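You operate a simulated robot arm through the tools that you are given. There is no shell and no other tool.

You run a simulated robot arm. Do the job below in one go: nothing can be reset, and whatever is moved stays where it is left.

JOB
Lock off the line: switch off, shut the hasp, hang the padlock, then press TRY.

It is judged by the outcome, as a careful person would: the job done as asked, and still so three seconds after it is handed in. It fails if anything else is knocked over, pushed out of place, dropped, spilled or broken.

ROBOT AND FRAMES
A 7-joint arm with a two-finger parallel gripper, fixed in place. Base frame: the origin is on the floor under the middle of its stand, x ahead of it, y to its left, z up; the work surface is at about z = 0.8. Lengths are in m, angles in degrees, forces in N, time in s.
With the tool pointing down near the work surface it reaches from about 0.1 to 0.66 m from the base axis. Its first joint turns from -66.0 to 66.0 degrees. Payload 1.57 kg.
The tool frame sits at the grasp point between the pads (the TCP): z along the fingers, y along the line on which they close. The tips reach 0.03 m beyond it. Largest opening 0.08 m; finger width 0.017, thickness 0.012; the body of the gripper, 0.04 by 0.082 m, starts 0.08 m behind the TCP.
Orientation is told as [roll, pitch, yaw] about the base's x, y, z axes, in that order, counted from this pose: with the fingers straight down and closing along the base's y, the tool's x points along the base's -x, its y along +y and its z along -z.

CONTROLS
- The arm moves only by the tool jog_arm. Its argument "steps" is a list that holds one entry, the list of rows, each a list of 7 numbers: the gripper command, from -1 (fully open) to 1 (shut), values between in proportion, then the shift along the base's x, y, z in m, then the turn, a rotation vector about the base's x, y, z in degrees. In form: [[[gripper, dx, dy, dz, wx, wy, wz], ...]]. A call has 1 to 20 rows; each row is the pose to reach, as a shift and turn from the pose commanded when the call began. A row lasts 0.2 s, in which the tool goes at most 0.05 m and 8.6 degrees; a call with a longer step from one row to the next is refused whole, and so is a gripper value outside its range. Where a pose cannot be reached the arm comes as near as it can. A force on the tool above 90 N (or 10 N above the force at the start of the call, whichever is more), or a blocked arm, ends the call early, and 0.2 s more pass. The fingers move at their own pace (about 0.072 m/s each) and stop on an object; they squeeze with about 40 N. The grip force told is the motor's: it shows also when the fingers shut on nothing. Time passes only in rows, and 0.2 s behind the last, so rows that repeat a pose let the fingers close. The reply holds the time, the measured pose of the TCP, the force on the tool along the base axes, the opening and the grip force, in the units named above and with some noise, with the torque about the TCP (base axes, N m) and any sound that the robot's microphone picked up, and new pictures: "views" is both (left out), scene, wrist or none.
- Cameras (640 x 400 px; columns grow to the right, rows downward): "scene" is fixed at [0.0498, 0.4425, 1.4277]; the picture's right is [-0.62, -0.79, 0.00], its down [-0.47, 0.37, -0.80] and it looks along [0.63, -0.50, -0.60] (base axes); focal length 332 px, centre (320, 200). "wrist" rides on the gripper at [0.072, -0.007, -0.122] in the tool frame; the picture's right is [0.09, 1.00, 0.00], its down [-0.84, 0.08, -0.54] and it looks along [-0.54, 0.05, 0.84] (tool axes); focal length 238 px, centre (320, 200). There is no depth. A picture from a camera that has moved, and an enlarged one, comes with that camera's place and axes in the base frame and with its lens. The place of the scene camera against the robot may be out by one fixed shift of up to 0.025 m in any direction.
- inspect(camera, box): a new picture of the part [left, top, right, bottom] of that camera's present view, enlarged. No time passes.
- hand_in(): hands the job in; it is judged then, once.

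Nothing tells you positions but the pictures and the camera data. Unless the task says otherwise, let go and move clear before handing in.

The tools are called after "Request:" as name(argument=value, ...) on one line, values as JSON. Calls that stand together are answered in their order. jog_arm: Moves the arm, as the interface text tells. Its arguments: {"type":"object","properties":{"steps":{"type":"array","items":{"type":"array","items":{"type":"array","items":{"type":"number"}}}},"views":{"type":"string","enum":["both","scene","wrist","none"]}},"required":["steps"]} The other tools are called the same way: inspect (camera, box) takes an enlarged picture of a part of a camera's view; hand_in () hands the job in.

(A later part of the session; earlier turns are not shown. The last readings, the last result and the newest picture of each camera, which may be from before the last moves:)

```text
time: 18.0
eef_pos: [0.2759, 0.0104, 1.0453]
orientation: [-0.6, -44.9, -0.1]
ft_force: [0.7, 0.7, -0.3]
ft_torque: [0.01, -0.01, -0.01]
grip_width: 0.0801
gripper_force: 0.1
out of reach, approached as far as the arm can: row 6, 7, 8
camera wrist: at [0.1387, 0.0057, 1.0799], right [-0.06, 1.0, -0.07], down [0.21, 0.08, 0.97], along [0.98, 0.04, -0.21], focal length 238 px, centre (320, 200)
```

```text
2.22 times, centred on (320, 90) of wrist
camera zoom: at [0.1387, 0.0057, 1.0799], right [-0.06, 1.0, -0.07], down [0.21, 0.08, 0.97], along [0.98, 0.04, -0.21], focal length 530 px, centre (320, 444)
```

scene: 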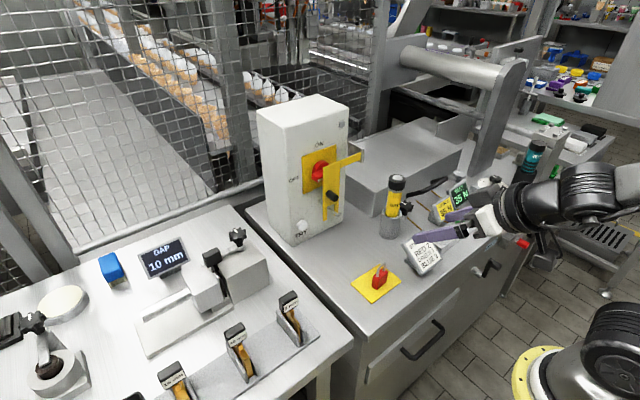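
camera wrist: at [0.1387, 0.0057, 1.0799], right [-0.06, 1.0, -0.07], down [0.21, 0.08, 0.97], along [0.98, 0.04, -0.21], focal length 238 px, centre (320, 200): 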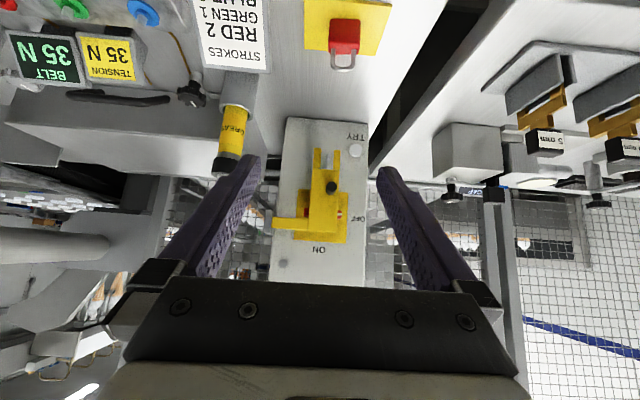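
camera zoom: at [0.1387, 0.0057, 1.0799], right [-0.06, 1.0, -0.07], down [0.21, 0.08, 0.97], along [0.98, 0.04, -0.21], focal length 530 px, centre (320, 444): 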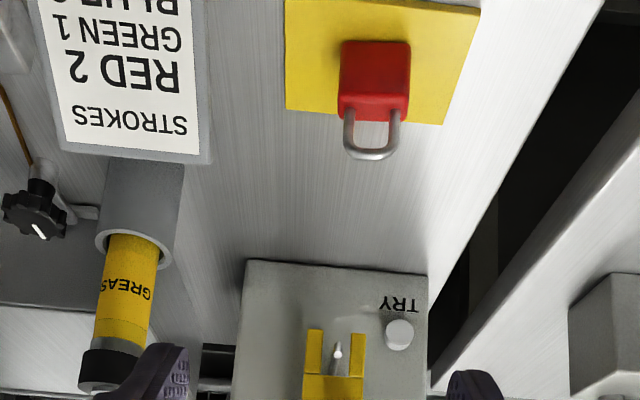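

The peg is a hook, a rod at z≈0.904 and y≈0.029 with an upturned tip reaching about (0.523, 0.029, 0.918). The padlock's wide side lies along y, which suits the hook. I'll move to a pre-grasp pose, pitched 45°, to measure the padlock closely.

Request:
jog_arm(steps=[[[-0.5, 0.015, 0.008, -0.04, 0, 0, 0], [-0.5, 0.03, 0.016, -0.08, 0, 0, 0], [-0.5, 0.04, 0.023, -0.11, 0, 0, 0], [-0.5, 0.044, 0.023, -0.145, 0, 0, 0], [-0.5, 0.044, 0.023, -0.145, 0, 0, 0]]])

Request:
inspect(camera="wrist", box=[240, 60, 400, 220])

Request:
inspect(camera="scene", box=[330, 200, 490, 320])

```text
time: 19.2
eef_pos: [0.3174, 0.0333, 0.8998]
orientation: [-0.5, -45.0, -0.2]
ft_force: [-0.5, 0.5, 0.6]
ft_torque: [0.0, -0.01, 0.01]
grip_width: 0.0599
gripper_force: 0.1
camera wrist: at [0.1808, 0.0277, 0.9357], right [-0.06, 1.0, -0.07], down [0.21, 0.08, 0.97], along [0.98, 0.04, -0.21], focal length 238 px, centre (320, 200)
```

scene: 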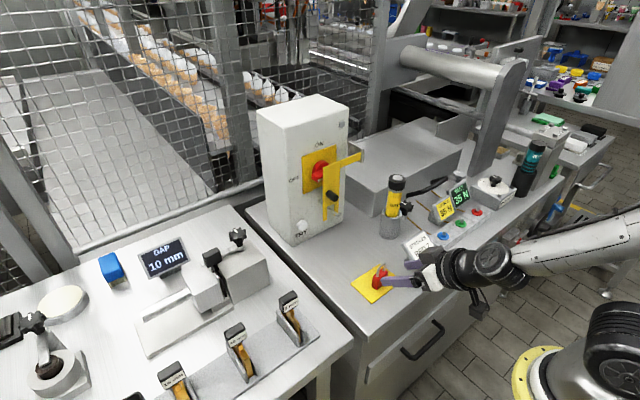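
wrist: 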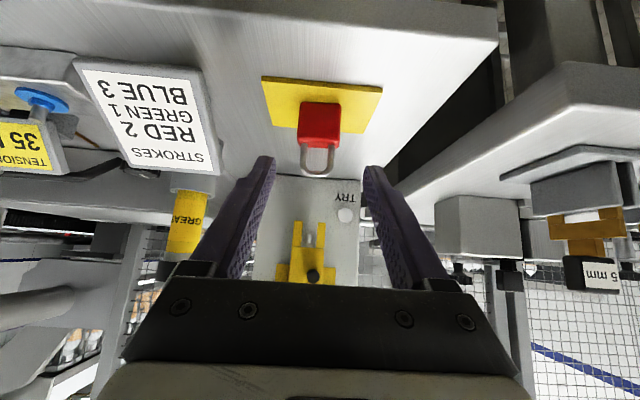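

```text
2.50 times, centred on (320, 140) of wrist
camera zoom: at [0.1808, 0.0277, 0.9357], right [-0.06, 1.0, -0.07], down [0.21, 0.08, 0.97], along [0.98, 0.04, -0.21], focal length 596 px, centre (320, 350)
```

zoom: 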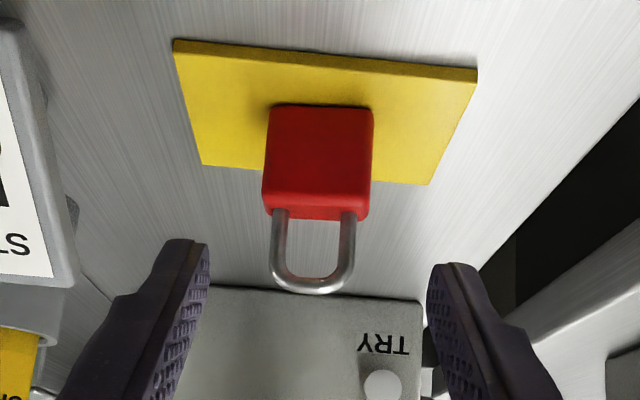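

```text
3.33 times, centred on (410, 260) of scene
camera zoom: at [0.0498, 0.4425, 1.4277], right [-0.62, -0.79, 0.0], down [-0.47, 0.37, -0.8], along [0.63, -0.5, -0.6], focal length 1106 px, centre (20, 0)
```

zoom: 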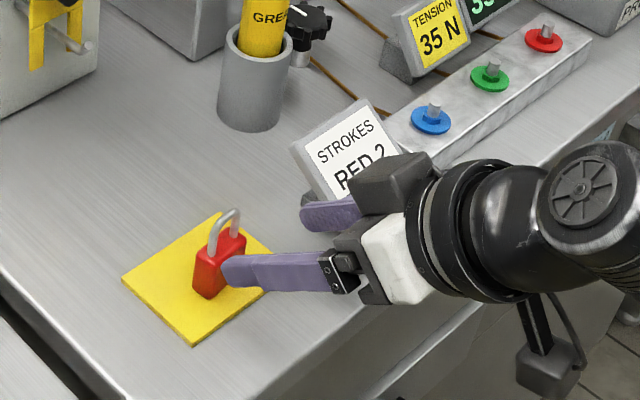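

The close wrist view puts the padlock body centre near x 0.3825, y 0.0305, with z 0.803–0.839. I'll slide the open fingers down either side of it along the 45° tool line.

Request:
jog_arm(steps=[[[-0.5, 0.018, -0.002, -0.021, 0, 0, 0], [-0.5, 0.036, -0.003, -0.042, 0, 0, 0], [-0.5, 0.0546, -0.003, -0.0642, 0, 0, 0], [-0.5, 0.0546, -0.003, -0.0642, 0, 0, 0]]])

Request:
inspect(camera="wrist", box=[240, 100, 400, 260])

Request:
inspect(camera="scene", box=[340, 230, 460, 320])

```text
time: 20.2
eef_pos: [0.3726, 0.0308, 0.836]
orientation: [-0.5, -45.0, -0.2]
ft_force: [1.1, -0.3, -0.7]
ft_torque: [-0.03, 0.01, -0.01]
grip_width: 0.0601
gripper_force: 0.1
camera wrist: at [0.2354, 0.025, 0.8712], right [-0.06, 1.0, -0.07], down [0.21, 0.08, 0.97], along [0.98, 0.04, -0.21], focal length 238 px, centre (320, 200)
```

scene: 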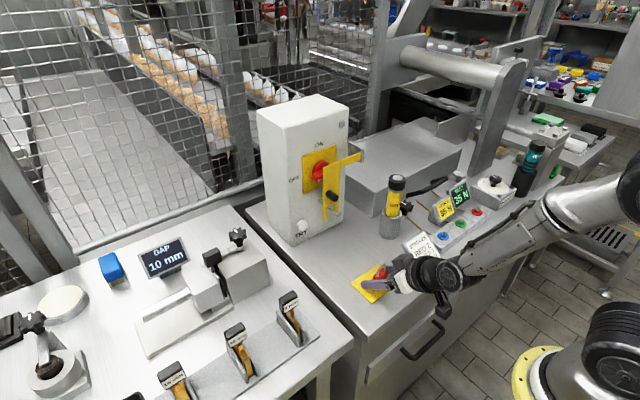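
wrist: 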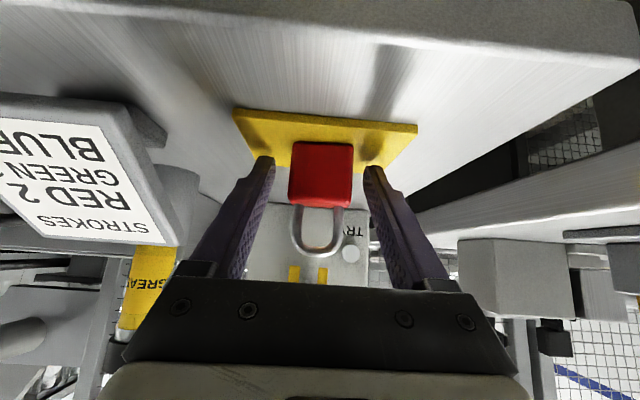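

```text
2.50 times, centred on (320, 180) of wrist
camera zoom: at [0.2354, 0.025, 0.8712], right [-0.06, 1.0, -0.07], down [0.21, 0.08, 0.97], along [0.98, 0.04, -0.21], focal length 596 px, centre (320, 250)
```

zoom: 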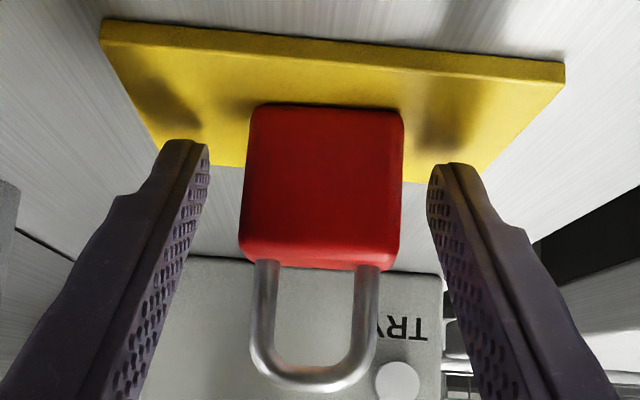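

```text
4.44 times, centred on (400, 275) of scene
camera zoom: at [0.0498, 0.4425, 1.4277], right [-0.62, -0.79, 0.0], down [-0.47, 0.37, -0.8], along [0.63, -0.5, -0.6], focal length 1474 px, centre (-36, -133)
```

zoom: 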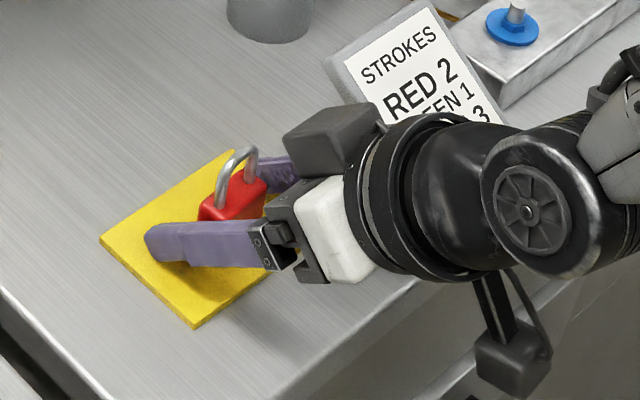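

The fingers straddle the body evenly and clear of the mat. I'll close on it and then lift a little.

Request:
jog_arm(steps=[[[1, 0, 0, 0, 0, 0, 0], [1, 0, 0, 0, 0, 0, 0], [1, 0, 0, 0, 0, 0, 0], [1, 0, 0, 0.01, 0, 0, 0], [1, 0, 0, 0.03, 0, 0, 0], [1, 0, 0, 0.06, 0, 0, 0]]])

Request:
inspect(camera="wrist", box=[240, 100, 400, 260])

Request:
inspect(camera="scene", box=[340, 210, 460, 300])

```text
time: 21.6
eef_pos: [0.375, 0.0298, 0.8957]
orientation: [-0.5, -44.9, 0.0]
ft_force: [-1.0, -0.5, -0.7]
ft_torque: [0.01, 0.02, 0.0]
grip_width: 0.0376
gripper_force: 40.1
camera wrist: at [0.2382, 0.0243, 0.9317], right [-0.06, 1.0, -0.07], down [0.21, 0.08, 0.97], along [0.98, 0.04, -0.22], focal length 238 px, centre (320, 200)
```

scene: 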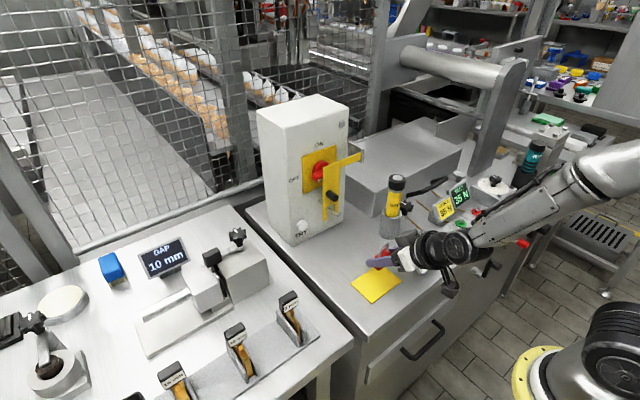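
wrist: 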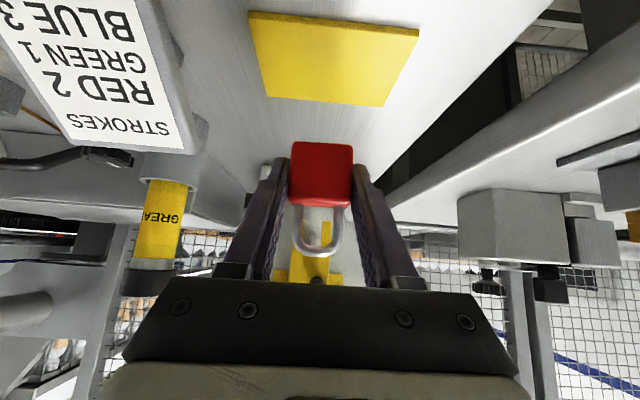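

```text
2.50 times, centred on (320, 180) of wrist
camera zoom: at [0.2382, 0.0243, 0.9317], right [-0.06, 1.0, -0.07], down [0.21, 0.08, 0.97], along [0.98, 0.04, -0.22], focal length 596 px, centre (320, 250)
```

zoom: 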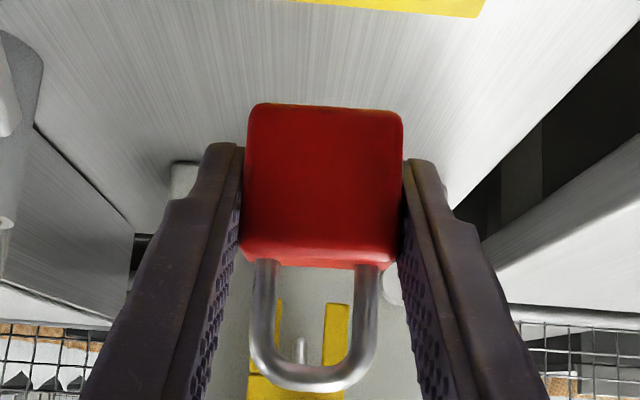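

```text
4.44 times, centred on (400, 255) of scene
camera zoom: at [0.0498, 0.4425, 1.4277], right [-0.62, -0.79, 0.0], down [-0.47, 0.37, -0.8], along [0.63, -0.5, -0.6], focal length 1474 px, centre (-36, -44)
```

zoom: 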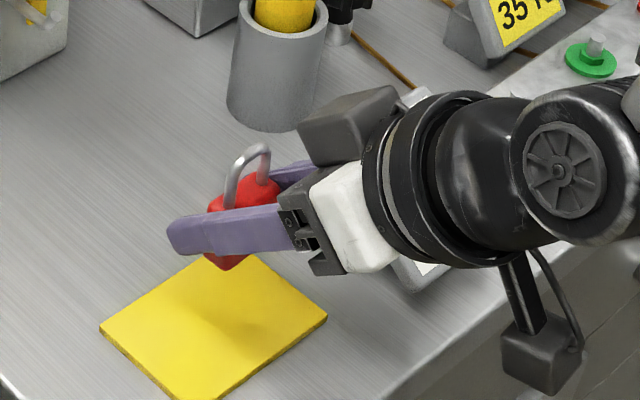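

The padlock is held firmly (width 0.0376, 40 N) and upright. I'll carry it to just in front of and above the hook, tilting it 12° forward so the shackle opening faces the upturned tip, then look from both cameras.

Request:
jog_arm(steps=[[[1, 0.02, 0, 0.03, 0, 0, 0], [1, 0.05, 0, 0.035, 0, 4, 0], [1, 0.08, -0.001, 0.035, 0, 8, 0], [1, 0.1005, -0.001, 0.031, 0, 12, 0], [1, 0.1005, -0.001, 0.031, 0, 12, 0]]])

Request:
inspect(camera="wrist", box=[270, 150, 390, 270])

Request:
inspect(camera="scene", box=[310, 180, 390, 230])

```text
time: 22.8
eef_pos: [0.4753, 0.0282, 0.9243]
orientation: [-0.5, -32.9, -0.1]
ft_force: [0.2, 0.1, -1.4]
ft_torque: [-0.02, 0.02, 0.05]
grip_width: 0.0374
gripper_force: 39.6
out of reach, approached as far as the arm can: row 4
camera wrist: at [0.3477, 0.0238, 0.9873], right [-0.07, 1.0, -0.06], down [0.41, 0.08, 0.91], along [0.91, 0.04, -0.41], focal length 238 px, centre (320, 200)
```

scene: 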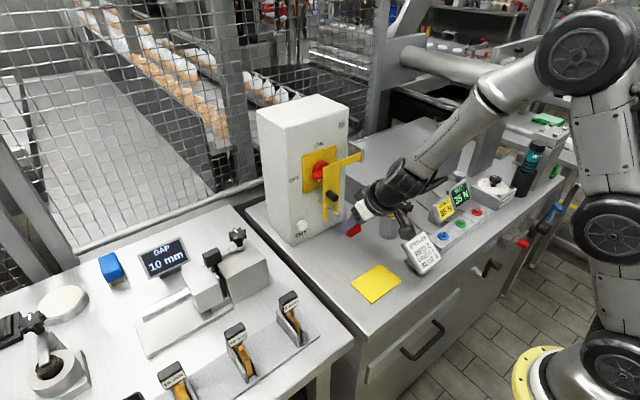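
wrist: 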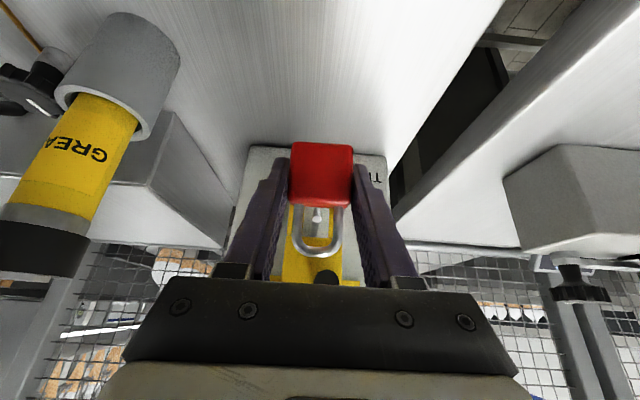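

```text
3.33 times, centred on (330, 210) of wrist
camera zoom: at [0.3477, 0.0238, 0.9873], right [-0.07, 1.0, -0.06], down [0.41, 0.08, 0.91], along [0.91, 0.04, -0.41], focal length 794 px, centre (287, 167)
```

zoom: 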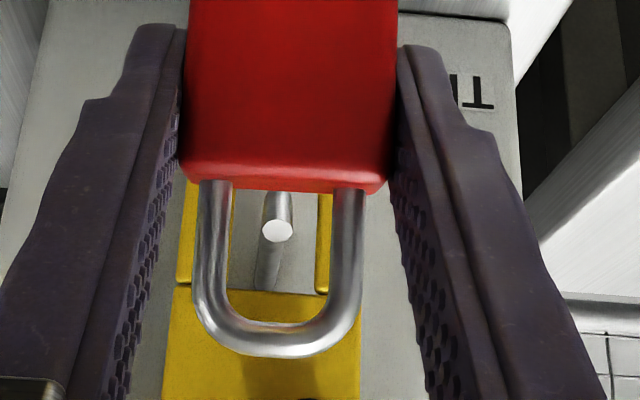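

```text
8.00 times, centred on (350, 205) of scene
camera zoom: at [0.0499, 0.4425, 1.4277], right [-0.62, -0.79, 0.0], down [-0.47, 0.37, -0.8], along [0.63, -0.5, -0.6], focal length 2654 px, centre (80, 160)
```

zoom: 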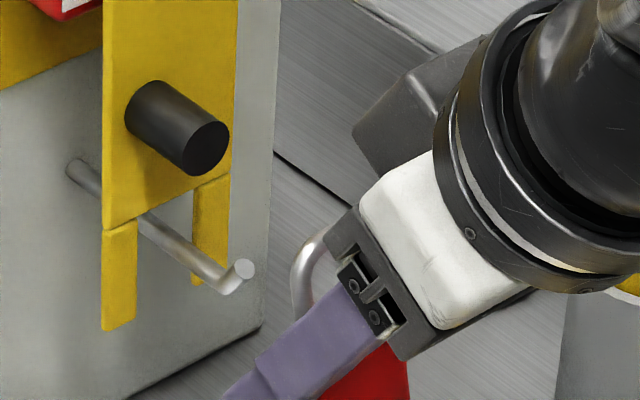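

Through the shackle I can see the hook tip, at about (0.5175, 0.030, 0.925), nicely centred sideways. I'll lower the shackle slightly and bring it over the tip in a short diagonal move, then check.

Request:
jog_arm(steps=[[[1, 0.01, 0, -0.006, 0, 0, 0], [1, 0.0203, 0, -0.0113, 0, 0, 0], [1, 0.0203, 0, -0.0113, 0, 0, 0]]])

Request:
inspect(camera="wrist", box=[270, 150, 390, 270])

Request:
inspect(camera="scene", box=[310, 180, 390, 230])

```text
time: 23.6
eef_pos: [0.4957, 0.0284, 0.9149]
orientation: [-0.4, -32.9, -0.1]
ft_force: [0.5, 0.4, -0.7]
ft_torque: [-0.01, 0.01, -0.02]
grip_width: 0.0377
gripper_force: 40.0
camera wrist: at [0.3687, 0.0234, 0.9777], right [-0.07, 1.0, -0.06], down [0.41, 0.08, 0.91], along [0.91, 0.04, -0.41], focal length 238 px, centre (320, 200)
```

scene: 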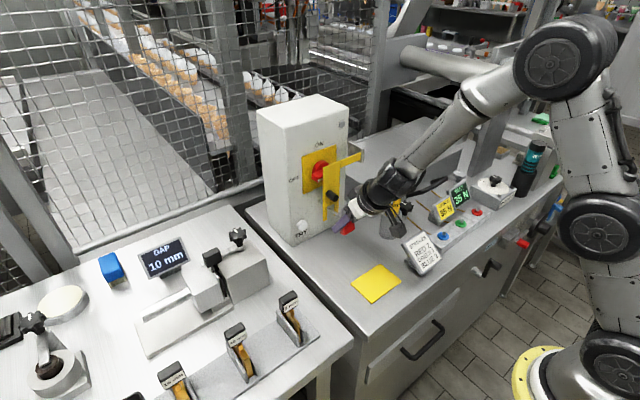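
wrist: 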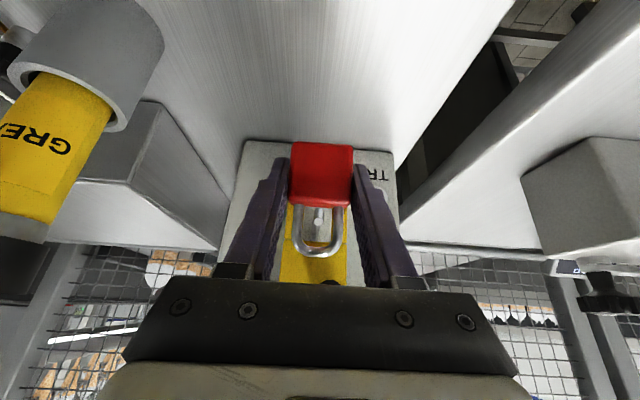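

```text
3.33 times, centred on (330, 210) of wrist
camera zoom: at [0.3687, 0.0234, 0.9777], right [-0.07, 1.0, -0.06], down [0.41, 0.08, 0.91], along [0.91, 0.04, -0.41], focal length 794 px, centre (287, 167)
```

zoom: 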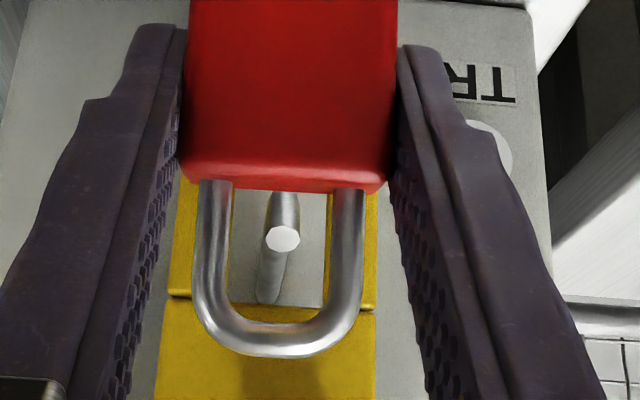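

```text
8.00 times, centred on (350, 205) of scene
camera zoom: at [0.0499, 0.4425, 1.4277], right [-0.62, -0.79, 0.0], down [-0.47, 0.37, -0.8], along [0.63, -0.5, -0.6], focal length 2654 px, centre (80, 160)
```

zoom: 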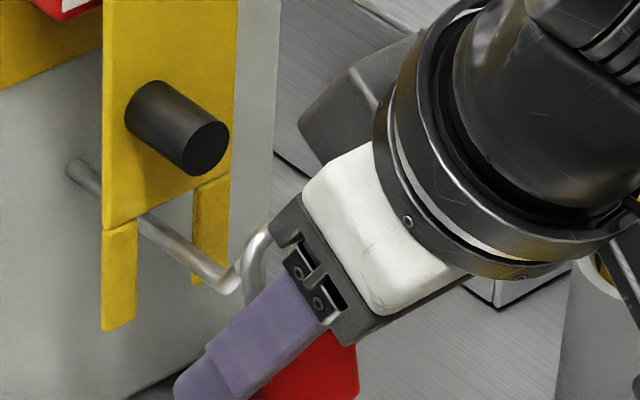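

Tracking as predicted, with the tip still central and about 13 mm from the shackle plane. I'll continue so the tip passes into the opening.

Request:
jog_arm(steps=[[[1, 0.006, 0, -0.0065, 0, 0, 0], [1, 0.0114, 0, -0.0124, 0, 0, 0], [1, 0.0114, 0, -0.0124, 0, 0, 0]]])

Request:
inspect(camera="wrist", box=[270, 150, 390, 270])

Request:
inspect(camera="scene", box=[310, 180, 390, 230])

```text
time: 24.4
eef_pos: [0.5076, 0.0297, 0.9017]
orientation: [-0.6, -32.9, -0.1]
ft_force: [-0.1, -0.4, -0.5]
ft_torque: [0.0, -0.02, 0.01]
grip_width: 0.0376
gripper_force: 40.3
camera wrist: at [0.3804, 0.0241, 0.9651], right [-0.07, 1.0, -0.06], down [0.41, 0.08, 0.91], along [0.91, 0.04, -0.41], focal length 238 px, centre (320, 200)
```

scene: 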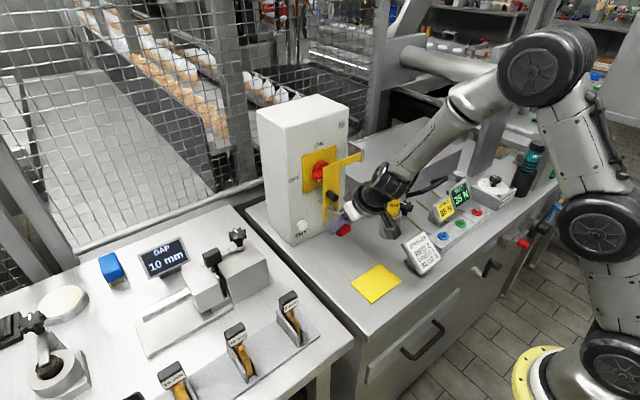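
wrist: 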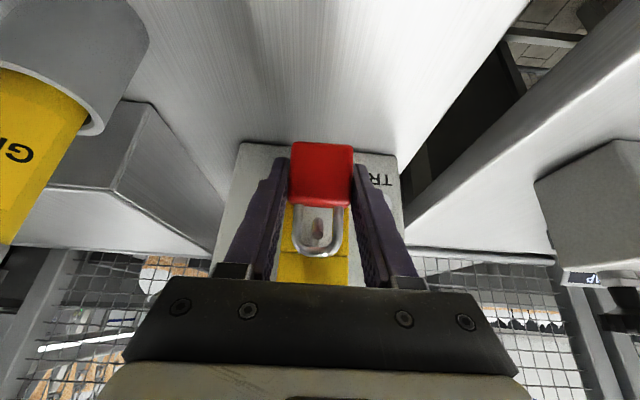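

```text
3.33 times, centred on (330, 210) of wrist
camera zoom: at [0.3804, 0.0241, 0.9651], right [-0.07, 1.0, -0.06], down [0.41, 0.08, 0.91], along [0.91, 0.04, -0.41], focal length 794 px, centre (287, 167)
```

zoom: 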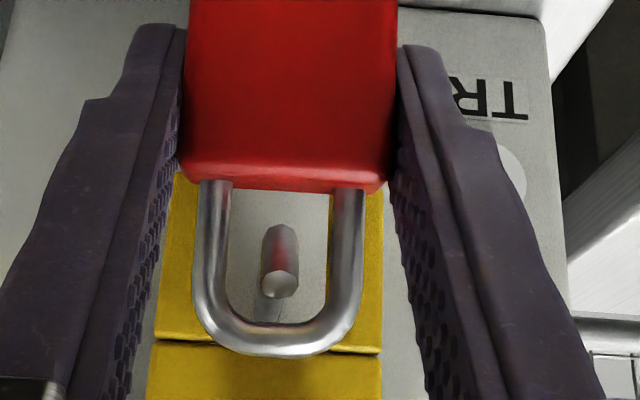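

```text
8.00 times, centred on (350, 205) of scene
camera zoom: at [0.0498, 0.4425, 1.4277], right [-0.62, -0.79, 0.0], down [-0.47, 0.37, -0.8], along [0.63, -0.5, -0.6], focal length 2654 px, centre (80, 160)
```

zoom: 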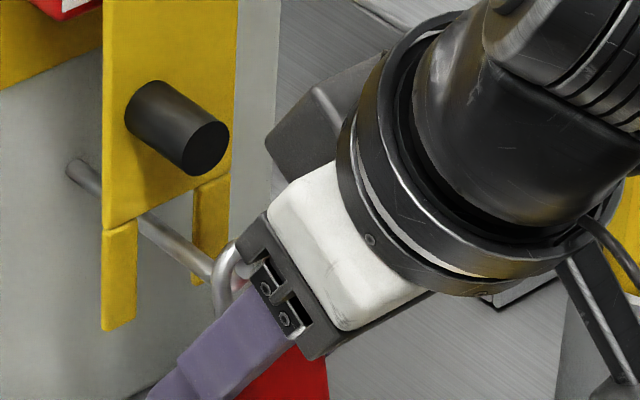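

The tip is now at the shackle plane with clearance above and below. I'll continue down the hook's slant so the shackle passes the elbow.

Request:
jog_arm(steps=[[[1, 0.005, 0, -0.0045, 0, 0, 0], [1, 0.0098, 0, -0.0084, 0, 0, 0], [1, 0.0098, 0, -0.0084, 0, 0, 0]]])

Request:
inspect(camera="wrist", box=[270, 150, 390, 270])

Request:
inspect(camera="scene", box=[310, 180, 390, 230])

```text
time: 25.2
eef_pos: [0.5178, 0.0291, 0.8942]
orientation: [-0.7, -32.9, -0.1]
ft_force: [0.0, -0.1, -0.9]
ft_torque: [0.01, 0.02, 0.01]
grip_width: 0.0377
gripper_force: 39.8
camera wrist: at [0.3903, 0.0243, 0.9572], right [-0.07, 1.0, -0.06], down [0.41, 0.08, 0.91], along [0.91, 0.04, -0.41], focal length 238 px, centre (320, 200)
```

scene: 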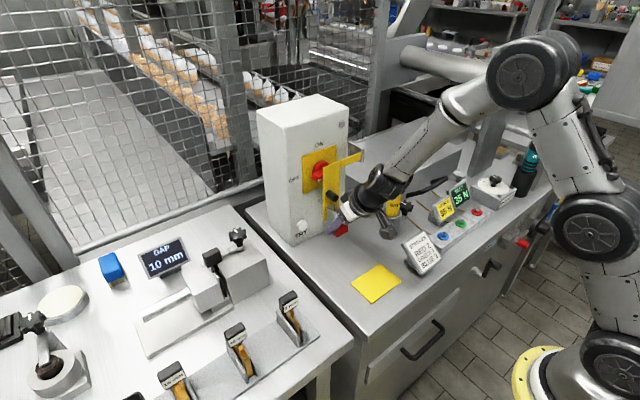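
wrist: 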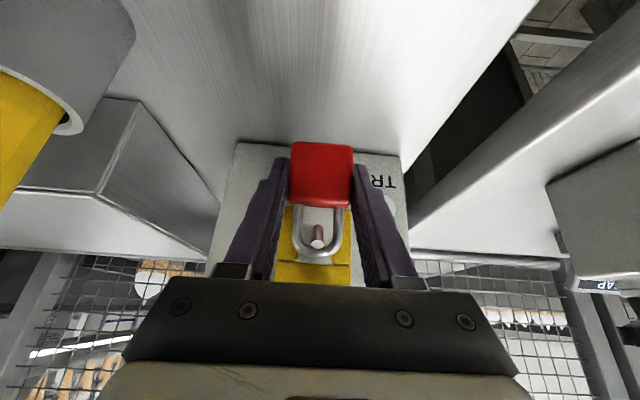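

```text
3.33 times, centred on (330, 210) of wrist
camera zoom: at [0.3903, 0.0243, 0.9572], right [-0.07, 1.0, -0.06], down [0.41, 0.08, 0.91], along [0.91, 0.04, -0.41], focal length 794 px, centre (287, 167)
```

zoom: 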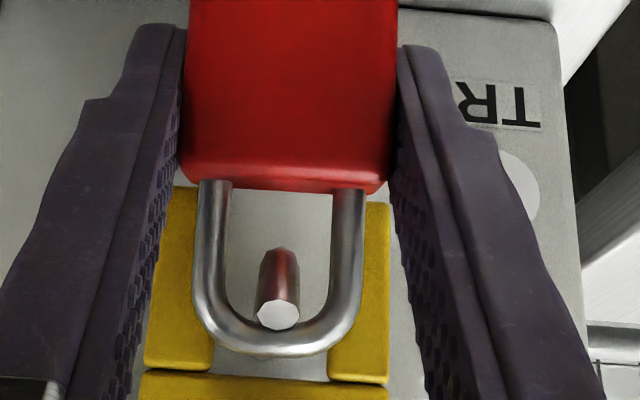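

```text
8.00 times, centred on (350, 205) of scene
camera zoom: at [0.0498, 0.4425, 1.4277], right [-0.62, -0.79, 0.0], down [-0.47, 0.37, -0.8], along [0.63, -0.5, -0.6], focal length 2654 px, centre (80, 160)
```

zoom: 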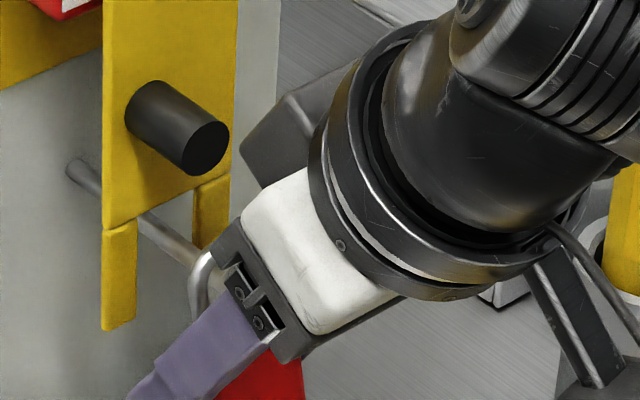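

The tip has passed through the shackle with no contact. Next I'll bring the shackle in over the rod while turning the padlock back upright.

Request:
jog_arm(steps=[[[1, 0.0045, 0, -0.0025, 0, -3, 0], [1, 0.0087, 0, -0.0045, 0, -6, 0], [1, 0.012, 0, -0.006, 0, -9, 0], [1, 0.0147, 0, -0.0072, 0, -12, 0], [1, 0.0147, 0, -0.0072, 0, -12, 0]]])

Request:
inspect(camera="wrist", box=[270, 150, 390, 270])

Request:
inspect(camera="scene", box=[310, 180, 390, 230])

```text
time: 26.4
eef_pos: [0.5317, 0.0301, 0.8882]
orientation: [-0.5, -45.3, -0.1]
ft_force: [0.9, -0.8, 1.0]
ft_torque: [0.02, -0.01, -0.03]
grip_width: 0.0375
gripper_force: 39.9
camera wrist: at [0.3945, 0.0239, 0.9229], right [-0.06, 1.0, -0.07], down [0.21, 0.08, 0.97], along [0.98, 0.04, -0.21], focal length 238 px, centre (320, 200)
```

scene: 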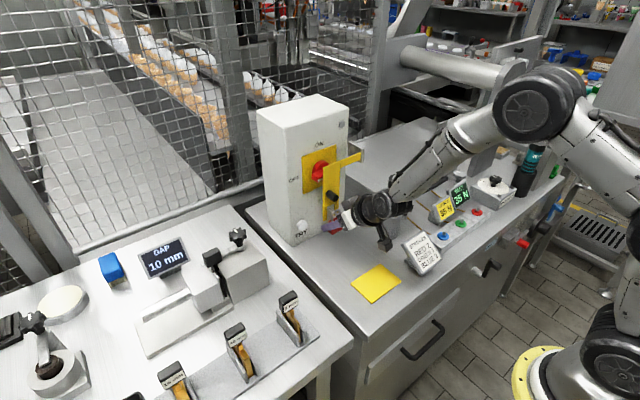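
wrist: 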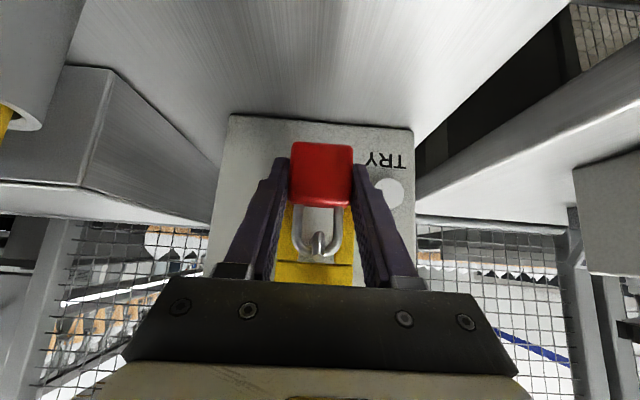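

```text
3.33 times, centred on (330, 210) of wrist
camera zoom: at [0.3945, 0.0239, 0.9229], right [-0.06, 1.0, -0.07], down [0.21, 0.08, 0.97], along [0.98, 0.04, -0.21], focal length 794 px, centre (287, 167)
```

zoom: 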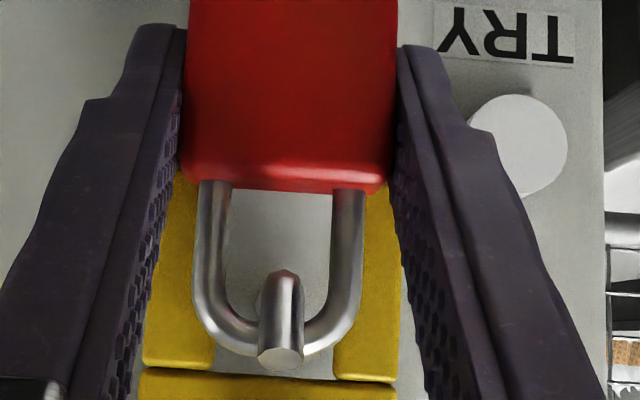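

```text
8.00 times, centred on (350, 205) of scene
camera zoom: at [0.0498, 0.4425, 1.4277], right [-0.62, -0.79, 0.0], down [-0.47, 0.37, -0.8], along [0.63, -0.5, -0.6], focal length 2654 px, centre (80, 160)
```

zoom: 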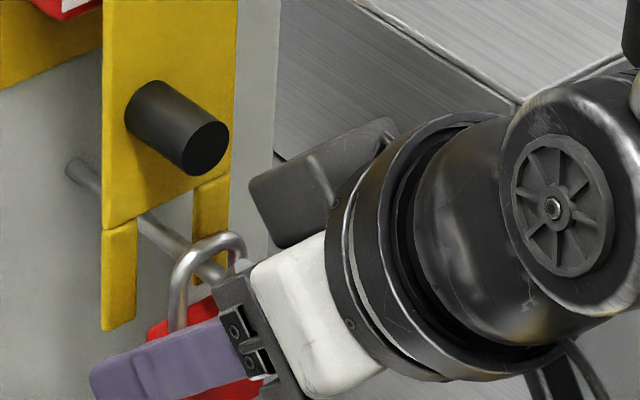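

The shackle now encircles the rod, with the upturned tip standing in front of it. I'll lower gently until the shackle rests on the rod, watching the vertical force.

Request:
jog_arm(steps=[[[1, 0, 0, -0.0015, 0, 0, 0], [1, 0, 0, -0.003, 0, 0, 0], [1, 0, 0, -0.003, 0, 0, 0]]], views="wrist")

Request:
inspect(camera="scene", box=[310, 180, 390, 230])

```text
time: 27.2
eef_pos: [0.5344, 0.0291, 0.8865]
orientation: [-0.4, -45.5, -0.2]
ft_force: [-7.2, -5.5, 23.6]
ft_torque: [0.18, -0.27, 0.05]
grip_width: 0.0378
gripper_force: 40.2
camera wrist: at [0.3962, 0.0239, 0.9214], right [-0.05, 1.0, -0.07], down [0.2, 0.08, 0.98], along [0.98, 0.04, -0.2], focal length 238 px, centre (320, 200)
```

wrist: 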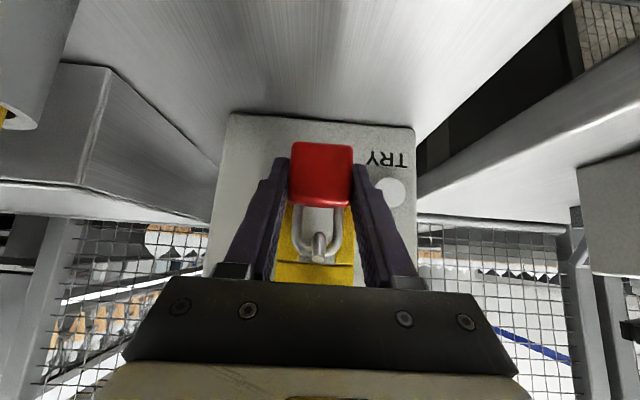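

```text
8.00 times, centred on (350, 205) of scene
camera zoom: at [0.0493, 0.4424, 1.4277], right [-0.62, -0.79, 0.0], down [-0.47, 0.37, -0.8], along [0.63, -0.5, -0.6], focal length 2654 px, centre (80, 160)
```

zoom: 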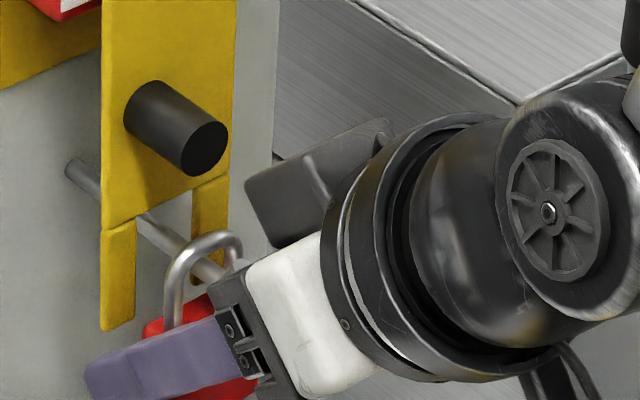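

The shackle is resting on the rod (about +24 N upward). I'll ease that load off and open the fingers slightly to let it hang.

Request:
jog_arm(steps=[[[1, 0, 0, 0.0015, 0, 0, 0], [1, 0, 0, 0.0015, 0, 0, 0], [0.0, 0, 0, 0.0015, 0, 0, 0], [-0.3, 0, 0, 0.0015, 0, 0, 0], [-0.3, 0, 0, 0.0015, 0, 0, 0], [-0.3, 0, 0, 0.0015, 0, 0, 0]]])

Request:
inspect(camera="wrist", box=[270, 150, 390, 270])

Request:
inspect(camera="scene", box=[310, 180, 390, 230])

```text
time: 28.6
eef_pos: [0.5321, 0.0294, 0.8847]
orientation: [-0.5, -45.0, -0.1]
ft_force: [0.5, -0.5, 0.0]
ft_torque: [-0.02, -0.02, 0.0]
grip_width: 0.0518
gripper_force: 0.0
camera wrist: at [0.3947, 0.0241, 0.9202], right [-0.06, 1.0, -0.07], down [0.21, 0.08, 0.97], along [0.98, 0.04, -0.21], focal length 238 px, centre (320, 200)
```

scene: 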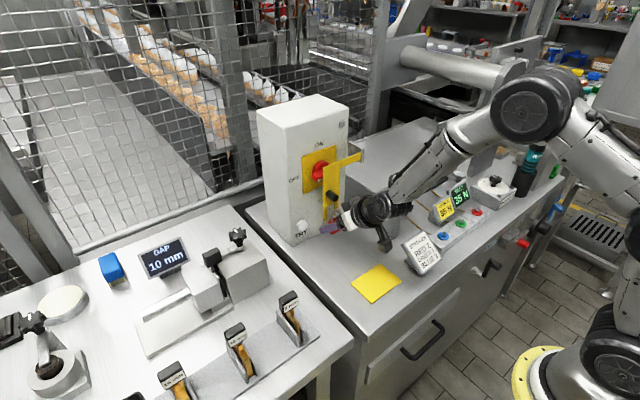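
wrist: 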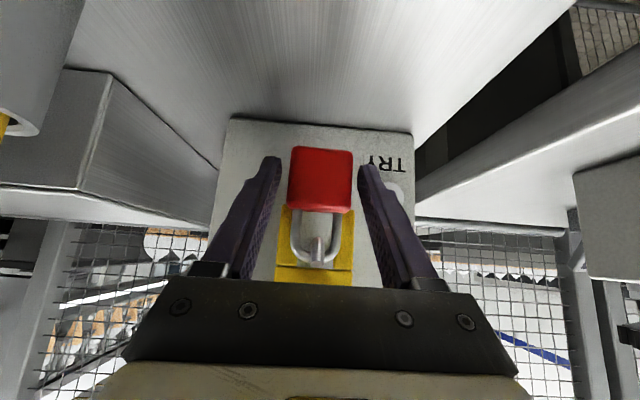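

```text
3.33 times, centred on (330, 210) of wrist
camera zoom: at [0.3947, 0.0241, 0.9202], right [-0.06, 1.0, -0.07], down [0.21, 0.08, 0.97], along [0.98, 0.04, -0.21], focal length 794 px, centre (287, 167)
```

zoom: 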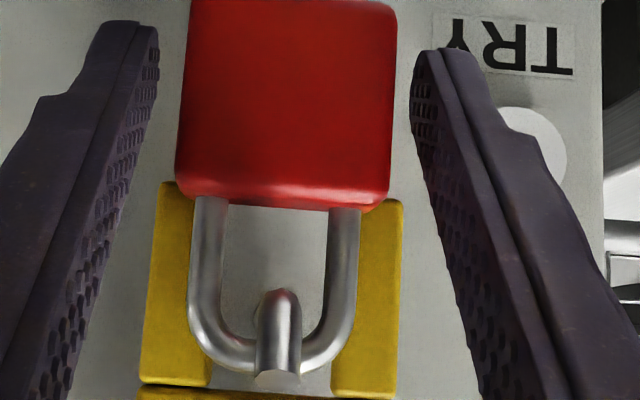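

```text
8.00 times, centred on (350, 205) of scene
camera zoom: at [0.0498, 0.4425, 1.4277], right [-0.62, -0.79, 0.0], down [-0.47, 0.37, -0.8], along [0.63, -0.5, -0.6], focal length 2654 px, centre (80, 160)
```

zoom: 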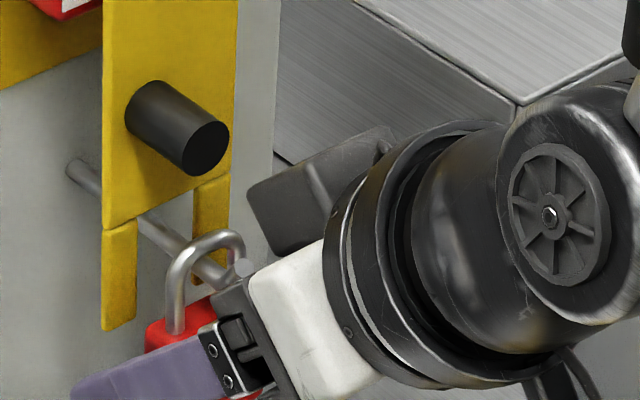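

The padlock hangs free on the hook in front of the shut hasp. I'll withdraw straight back and check that it stays put.

Request:
jog_arm(steps=[[[-0.3, -0.01, 0, 0.0, 0, 0, 0], [-0.3, -0.03, 0, 0.0, 0, 0, 0], [-0.3, -0.06, 0, 0.0, 0, 0, 0], [-0.3, -0.1, 0, 0.0, 0, 0, 0], [-0.3, -0.12, 0, 0.0, 0, 0, 0]]])

Request:
inspect(camera="wrist", box=[240, 110, 420, 290])

Request:
inspect(camera="scene", box=[280, 150, 400, 250])

```text
time: 29.8
eef_pos: [0.4106, 0.0304, 0.8857]
orientation: [-0.5, -45.0, -0.2]
ft_force: [-0.4, -0.5, 0.0]
ft_torque: [-0.04, -0.02, -0.01]
grip_width: 0.0523
gripper_force: 0.2
camera wrist: at [0.2727, 0.0249, 0.9207], right [-0.06, 1.0, -0.07], down [0.21, 0.08, 0.97], along [0.98, 0.04, -0.21], focal length 238 px, centre (320, 200)
```

scene: 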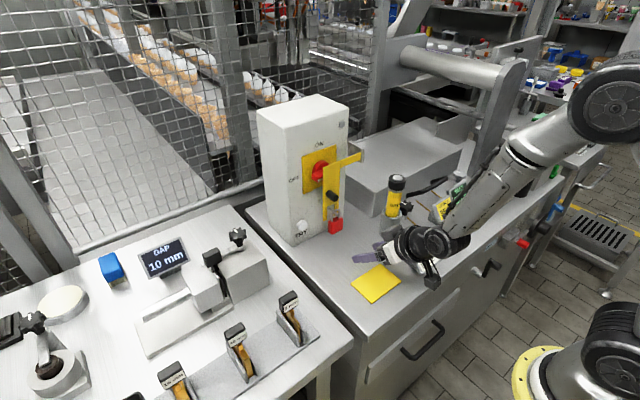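
wrist: 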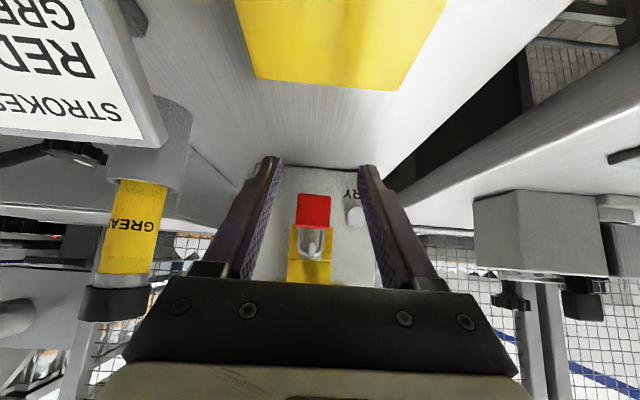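

```text
2.22 times, centred on (330, 200) of wrist
camera zoom: at [0.2727, 0.0249, 0.9207], right [-0.06, 1.0, -0.07], down [0.21, 0.08, 0.97], along [0.98, 0.04, -0.21], focal length 530 px, centre (298, 200)
```

zoom: 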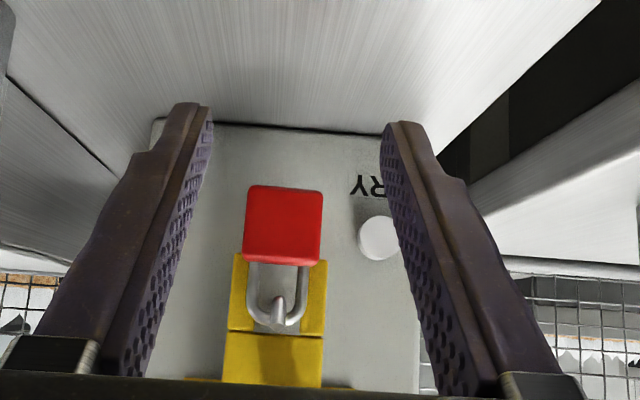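

```text
4.00 times, centred on (340, 200) of scene
camera zoom: at [0.0498, 0.4425, 1.4277], right [-0.62, -0.79, 0.0], down [-0.47, 0.37, -0.8], along [0.63, -0.5, -0.6], focal length 1327 px, centre (240, 200)
```

zoom: 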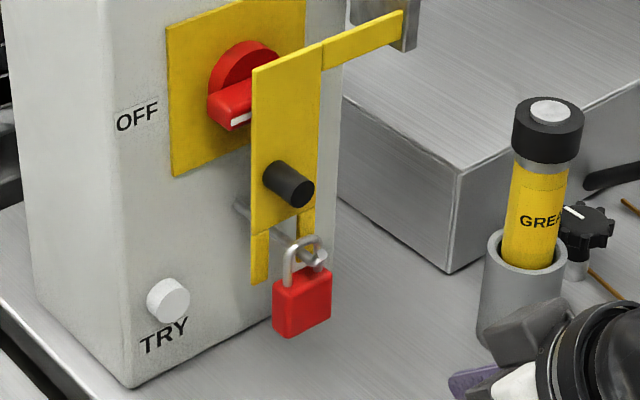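

The padlock hangs securely in front of the fork. TRY is at about (0.585, 0.089, 0.871). I'll close the fingers, shift left, flatten the tool to 60°, and line up in front of it.

Request:
jog_arm(steps=[[[0.3, -0.01, 0.02, 0.0, 0, 0, 0], [1, -0.01, 0.045, 0.0, 0, -5, 0], [1, 0.01, 0.0591, 0.0, 0, -10, 0], [1, 0.04, 0.0591, -0.003, 0, -15, 0], [1, 0.075, 0.0591, -0.0057, 0, -15, 0], [1, 0.0894, 0.0591, -0.0057, 0, -15, 0], [1, 0.0894, 0.0591, -0.0057, 0, -15, 0]]])

Request:
inspect(camera="wrist", box=[240, 90, 400, 250])

Request:
inspect(camera="scene", box=[280, 170, 380, 260])

```text
time: 31.4
eef_pos: [0.5023, 0.0881, 0.878]
orientation: [-0.6, -59.9, -0.2]
ft_force: [0.1, 0.4, -0.4]
ft_torque: [0.0, -0.02, -0.02]
grip_width: 0.0
gripper_force: 21.6
camera wrist: at [0.3599, 0.0819, 0.8774], right [-0.04, 1.0, -0.08], down [-0.05, 0.08, 1.0], along [1.0, 0.04, 0.05], focal length 238 px, centre (320, 200)
```

scene: 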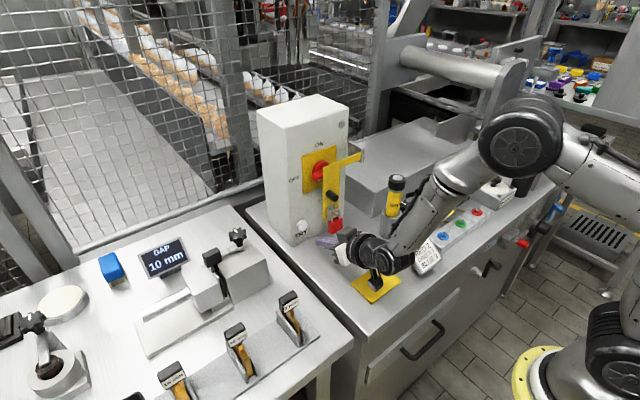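
wrist: 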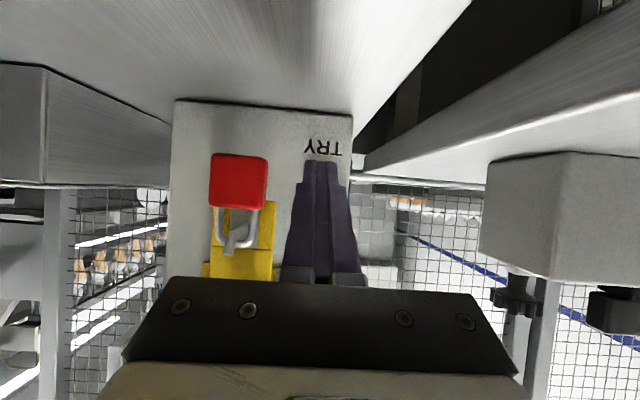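

```text
2.50 times, centred on (320, 170) of wrist
camera zoom: at [0.3599, 0.0819, 0.8774], right [-0.04, 1.0, -0.08], down [-0.05, 0.08, 1.0], along [1.0, 0.04, 0.05], focal length 596 px, centre (320, 275)
```

zoom: 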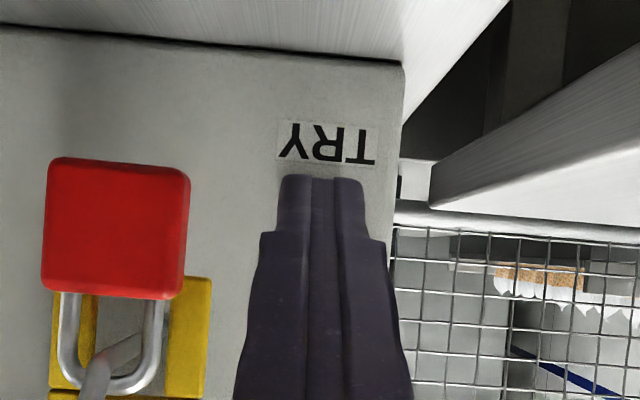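

```text
4.44 times, centred on (330, 215) of scene
camera zoom: at [0.0498, 0.4425, 1.4277], right [-0.62, -0.79, 0.0], down [-0.47, 0.37, -0.8], along [0.63, -0.5, -0.6], focal length 1474 px, centre (276, 133)
```

zoom: 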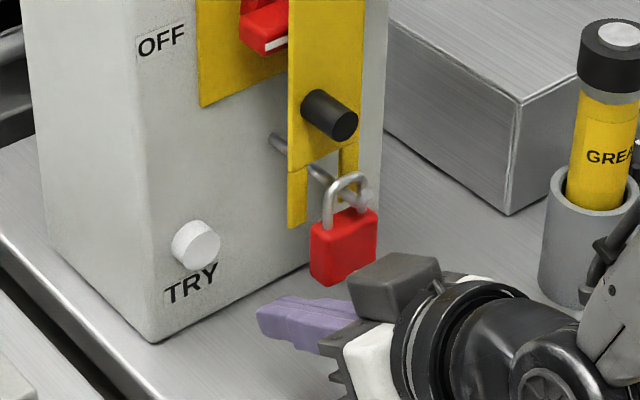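

The fingers are lined up with TRY and clear of the padlock. I'll advance to just short of the button.

Request:
jog_arm(steps=[[[1, 0.015, 0.0015, 0.002, 0, 0, 0], [1, 0.03, 0.0015, 0.002, 0, 0, 0], [1, 0.042, 0.0015, 0.002, 0, 0, 0], [1, 0.042, 0.0015, 0.002, 0, 0, 0]]])

Request:
inspect(camera="scene", box=[280, 190, 360, 250])

Request:
inspect(camera="wrist", box=[240, 90, 400, 250])

```text
time: 32.4
eef_pos: [0.5434, 0.0892, 0.8801]
orientation: [-0.4, -59.8, -0.2]
ft_force: [0.1, -0.1, -0.4]
ft_torque: [-0.02, -0.01, -0.01]
grip_width: 0.0002
gripper_force: 21.5
camera wrist: at [0.4015, 0.0846, 0.8794], right [-0.04, 1.0, -0.08], down [-0.05, 0.08, 1.0], along [1.0, 0.04, 0.05], focal length 238 px, centre (320, 200)
```

scene: 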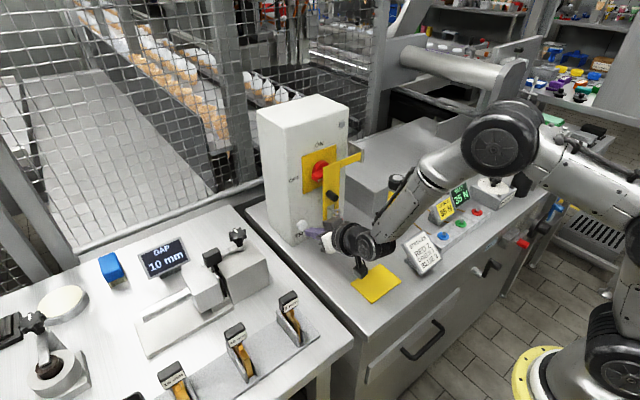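
wrist: 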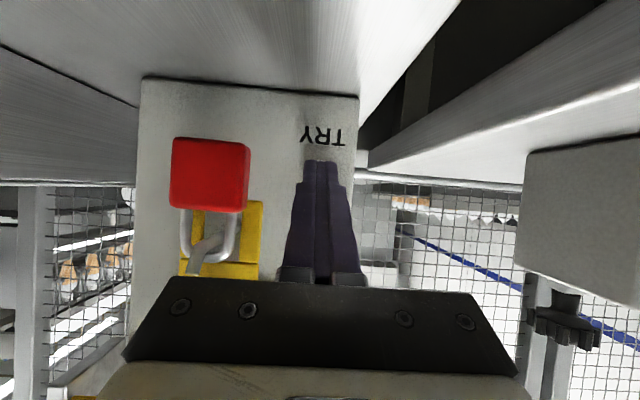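

```text
6.67 times, centred on (320, 220) of scene
camera zoom: at [0.0498, 0.4425, 1.4277], right [-0.62, -0.79, 0.0], down [-0.47, 0.37, -0.8], along [0.63, -0.5, -0.6], focal length 2211 px, centre (320, 67)
```

zoom: 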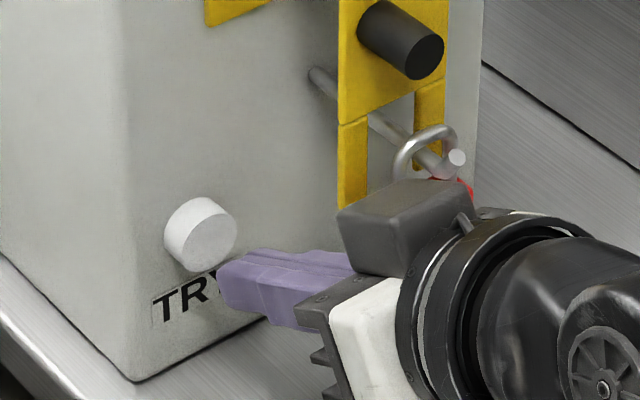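

```text
2.50 times, centred on (320, 170) of wrist
camera zoom: at [0.4015, 0.0846, 0.8794], right [-0.04, 1.0, -0.08], down [-0.05, 0.08, 1.0], along [1.0, 0.04, 0.05], focal length 596 px, centre (320, 275)
```

zoom: 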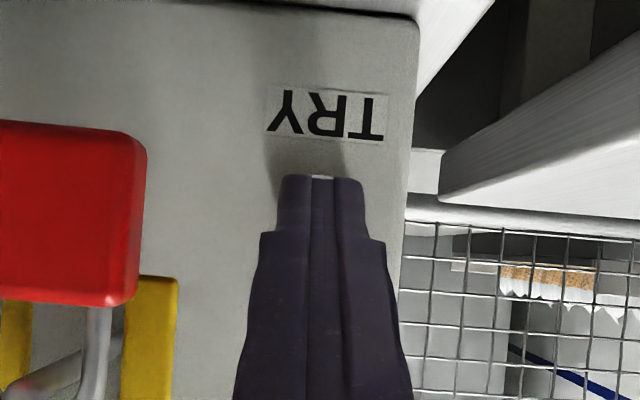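

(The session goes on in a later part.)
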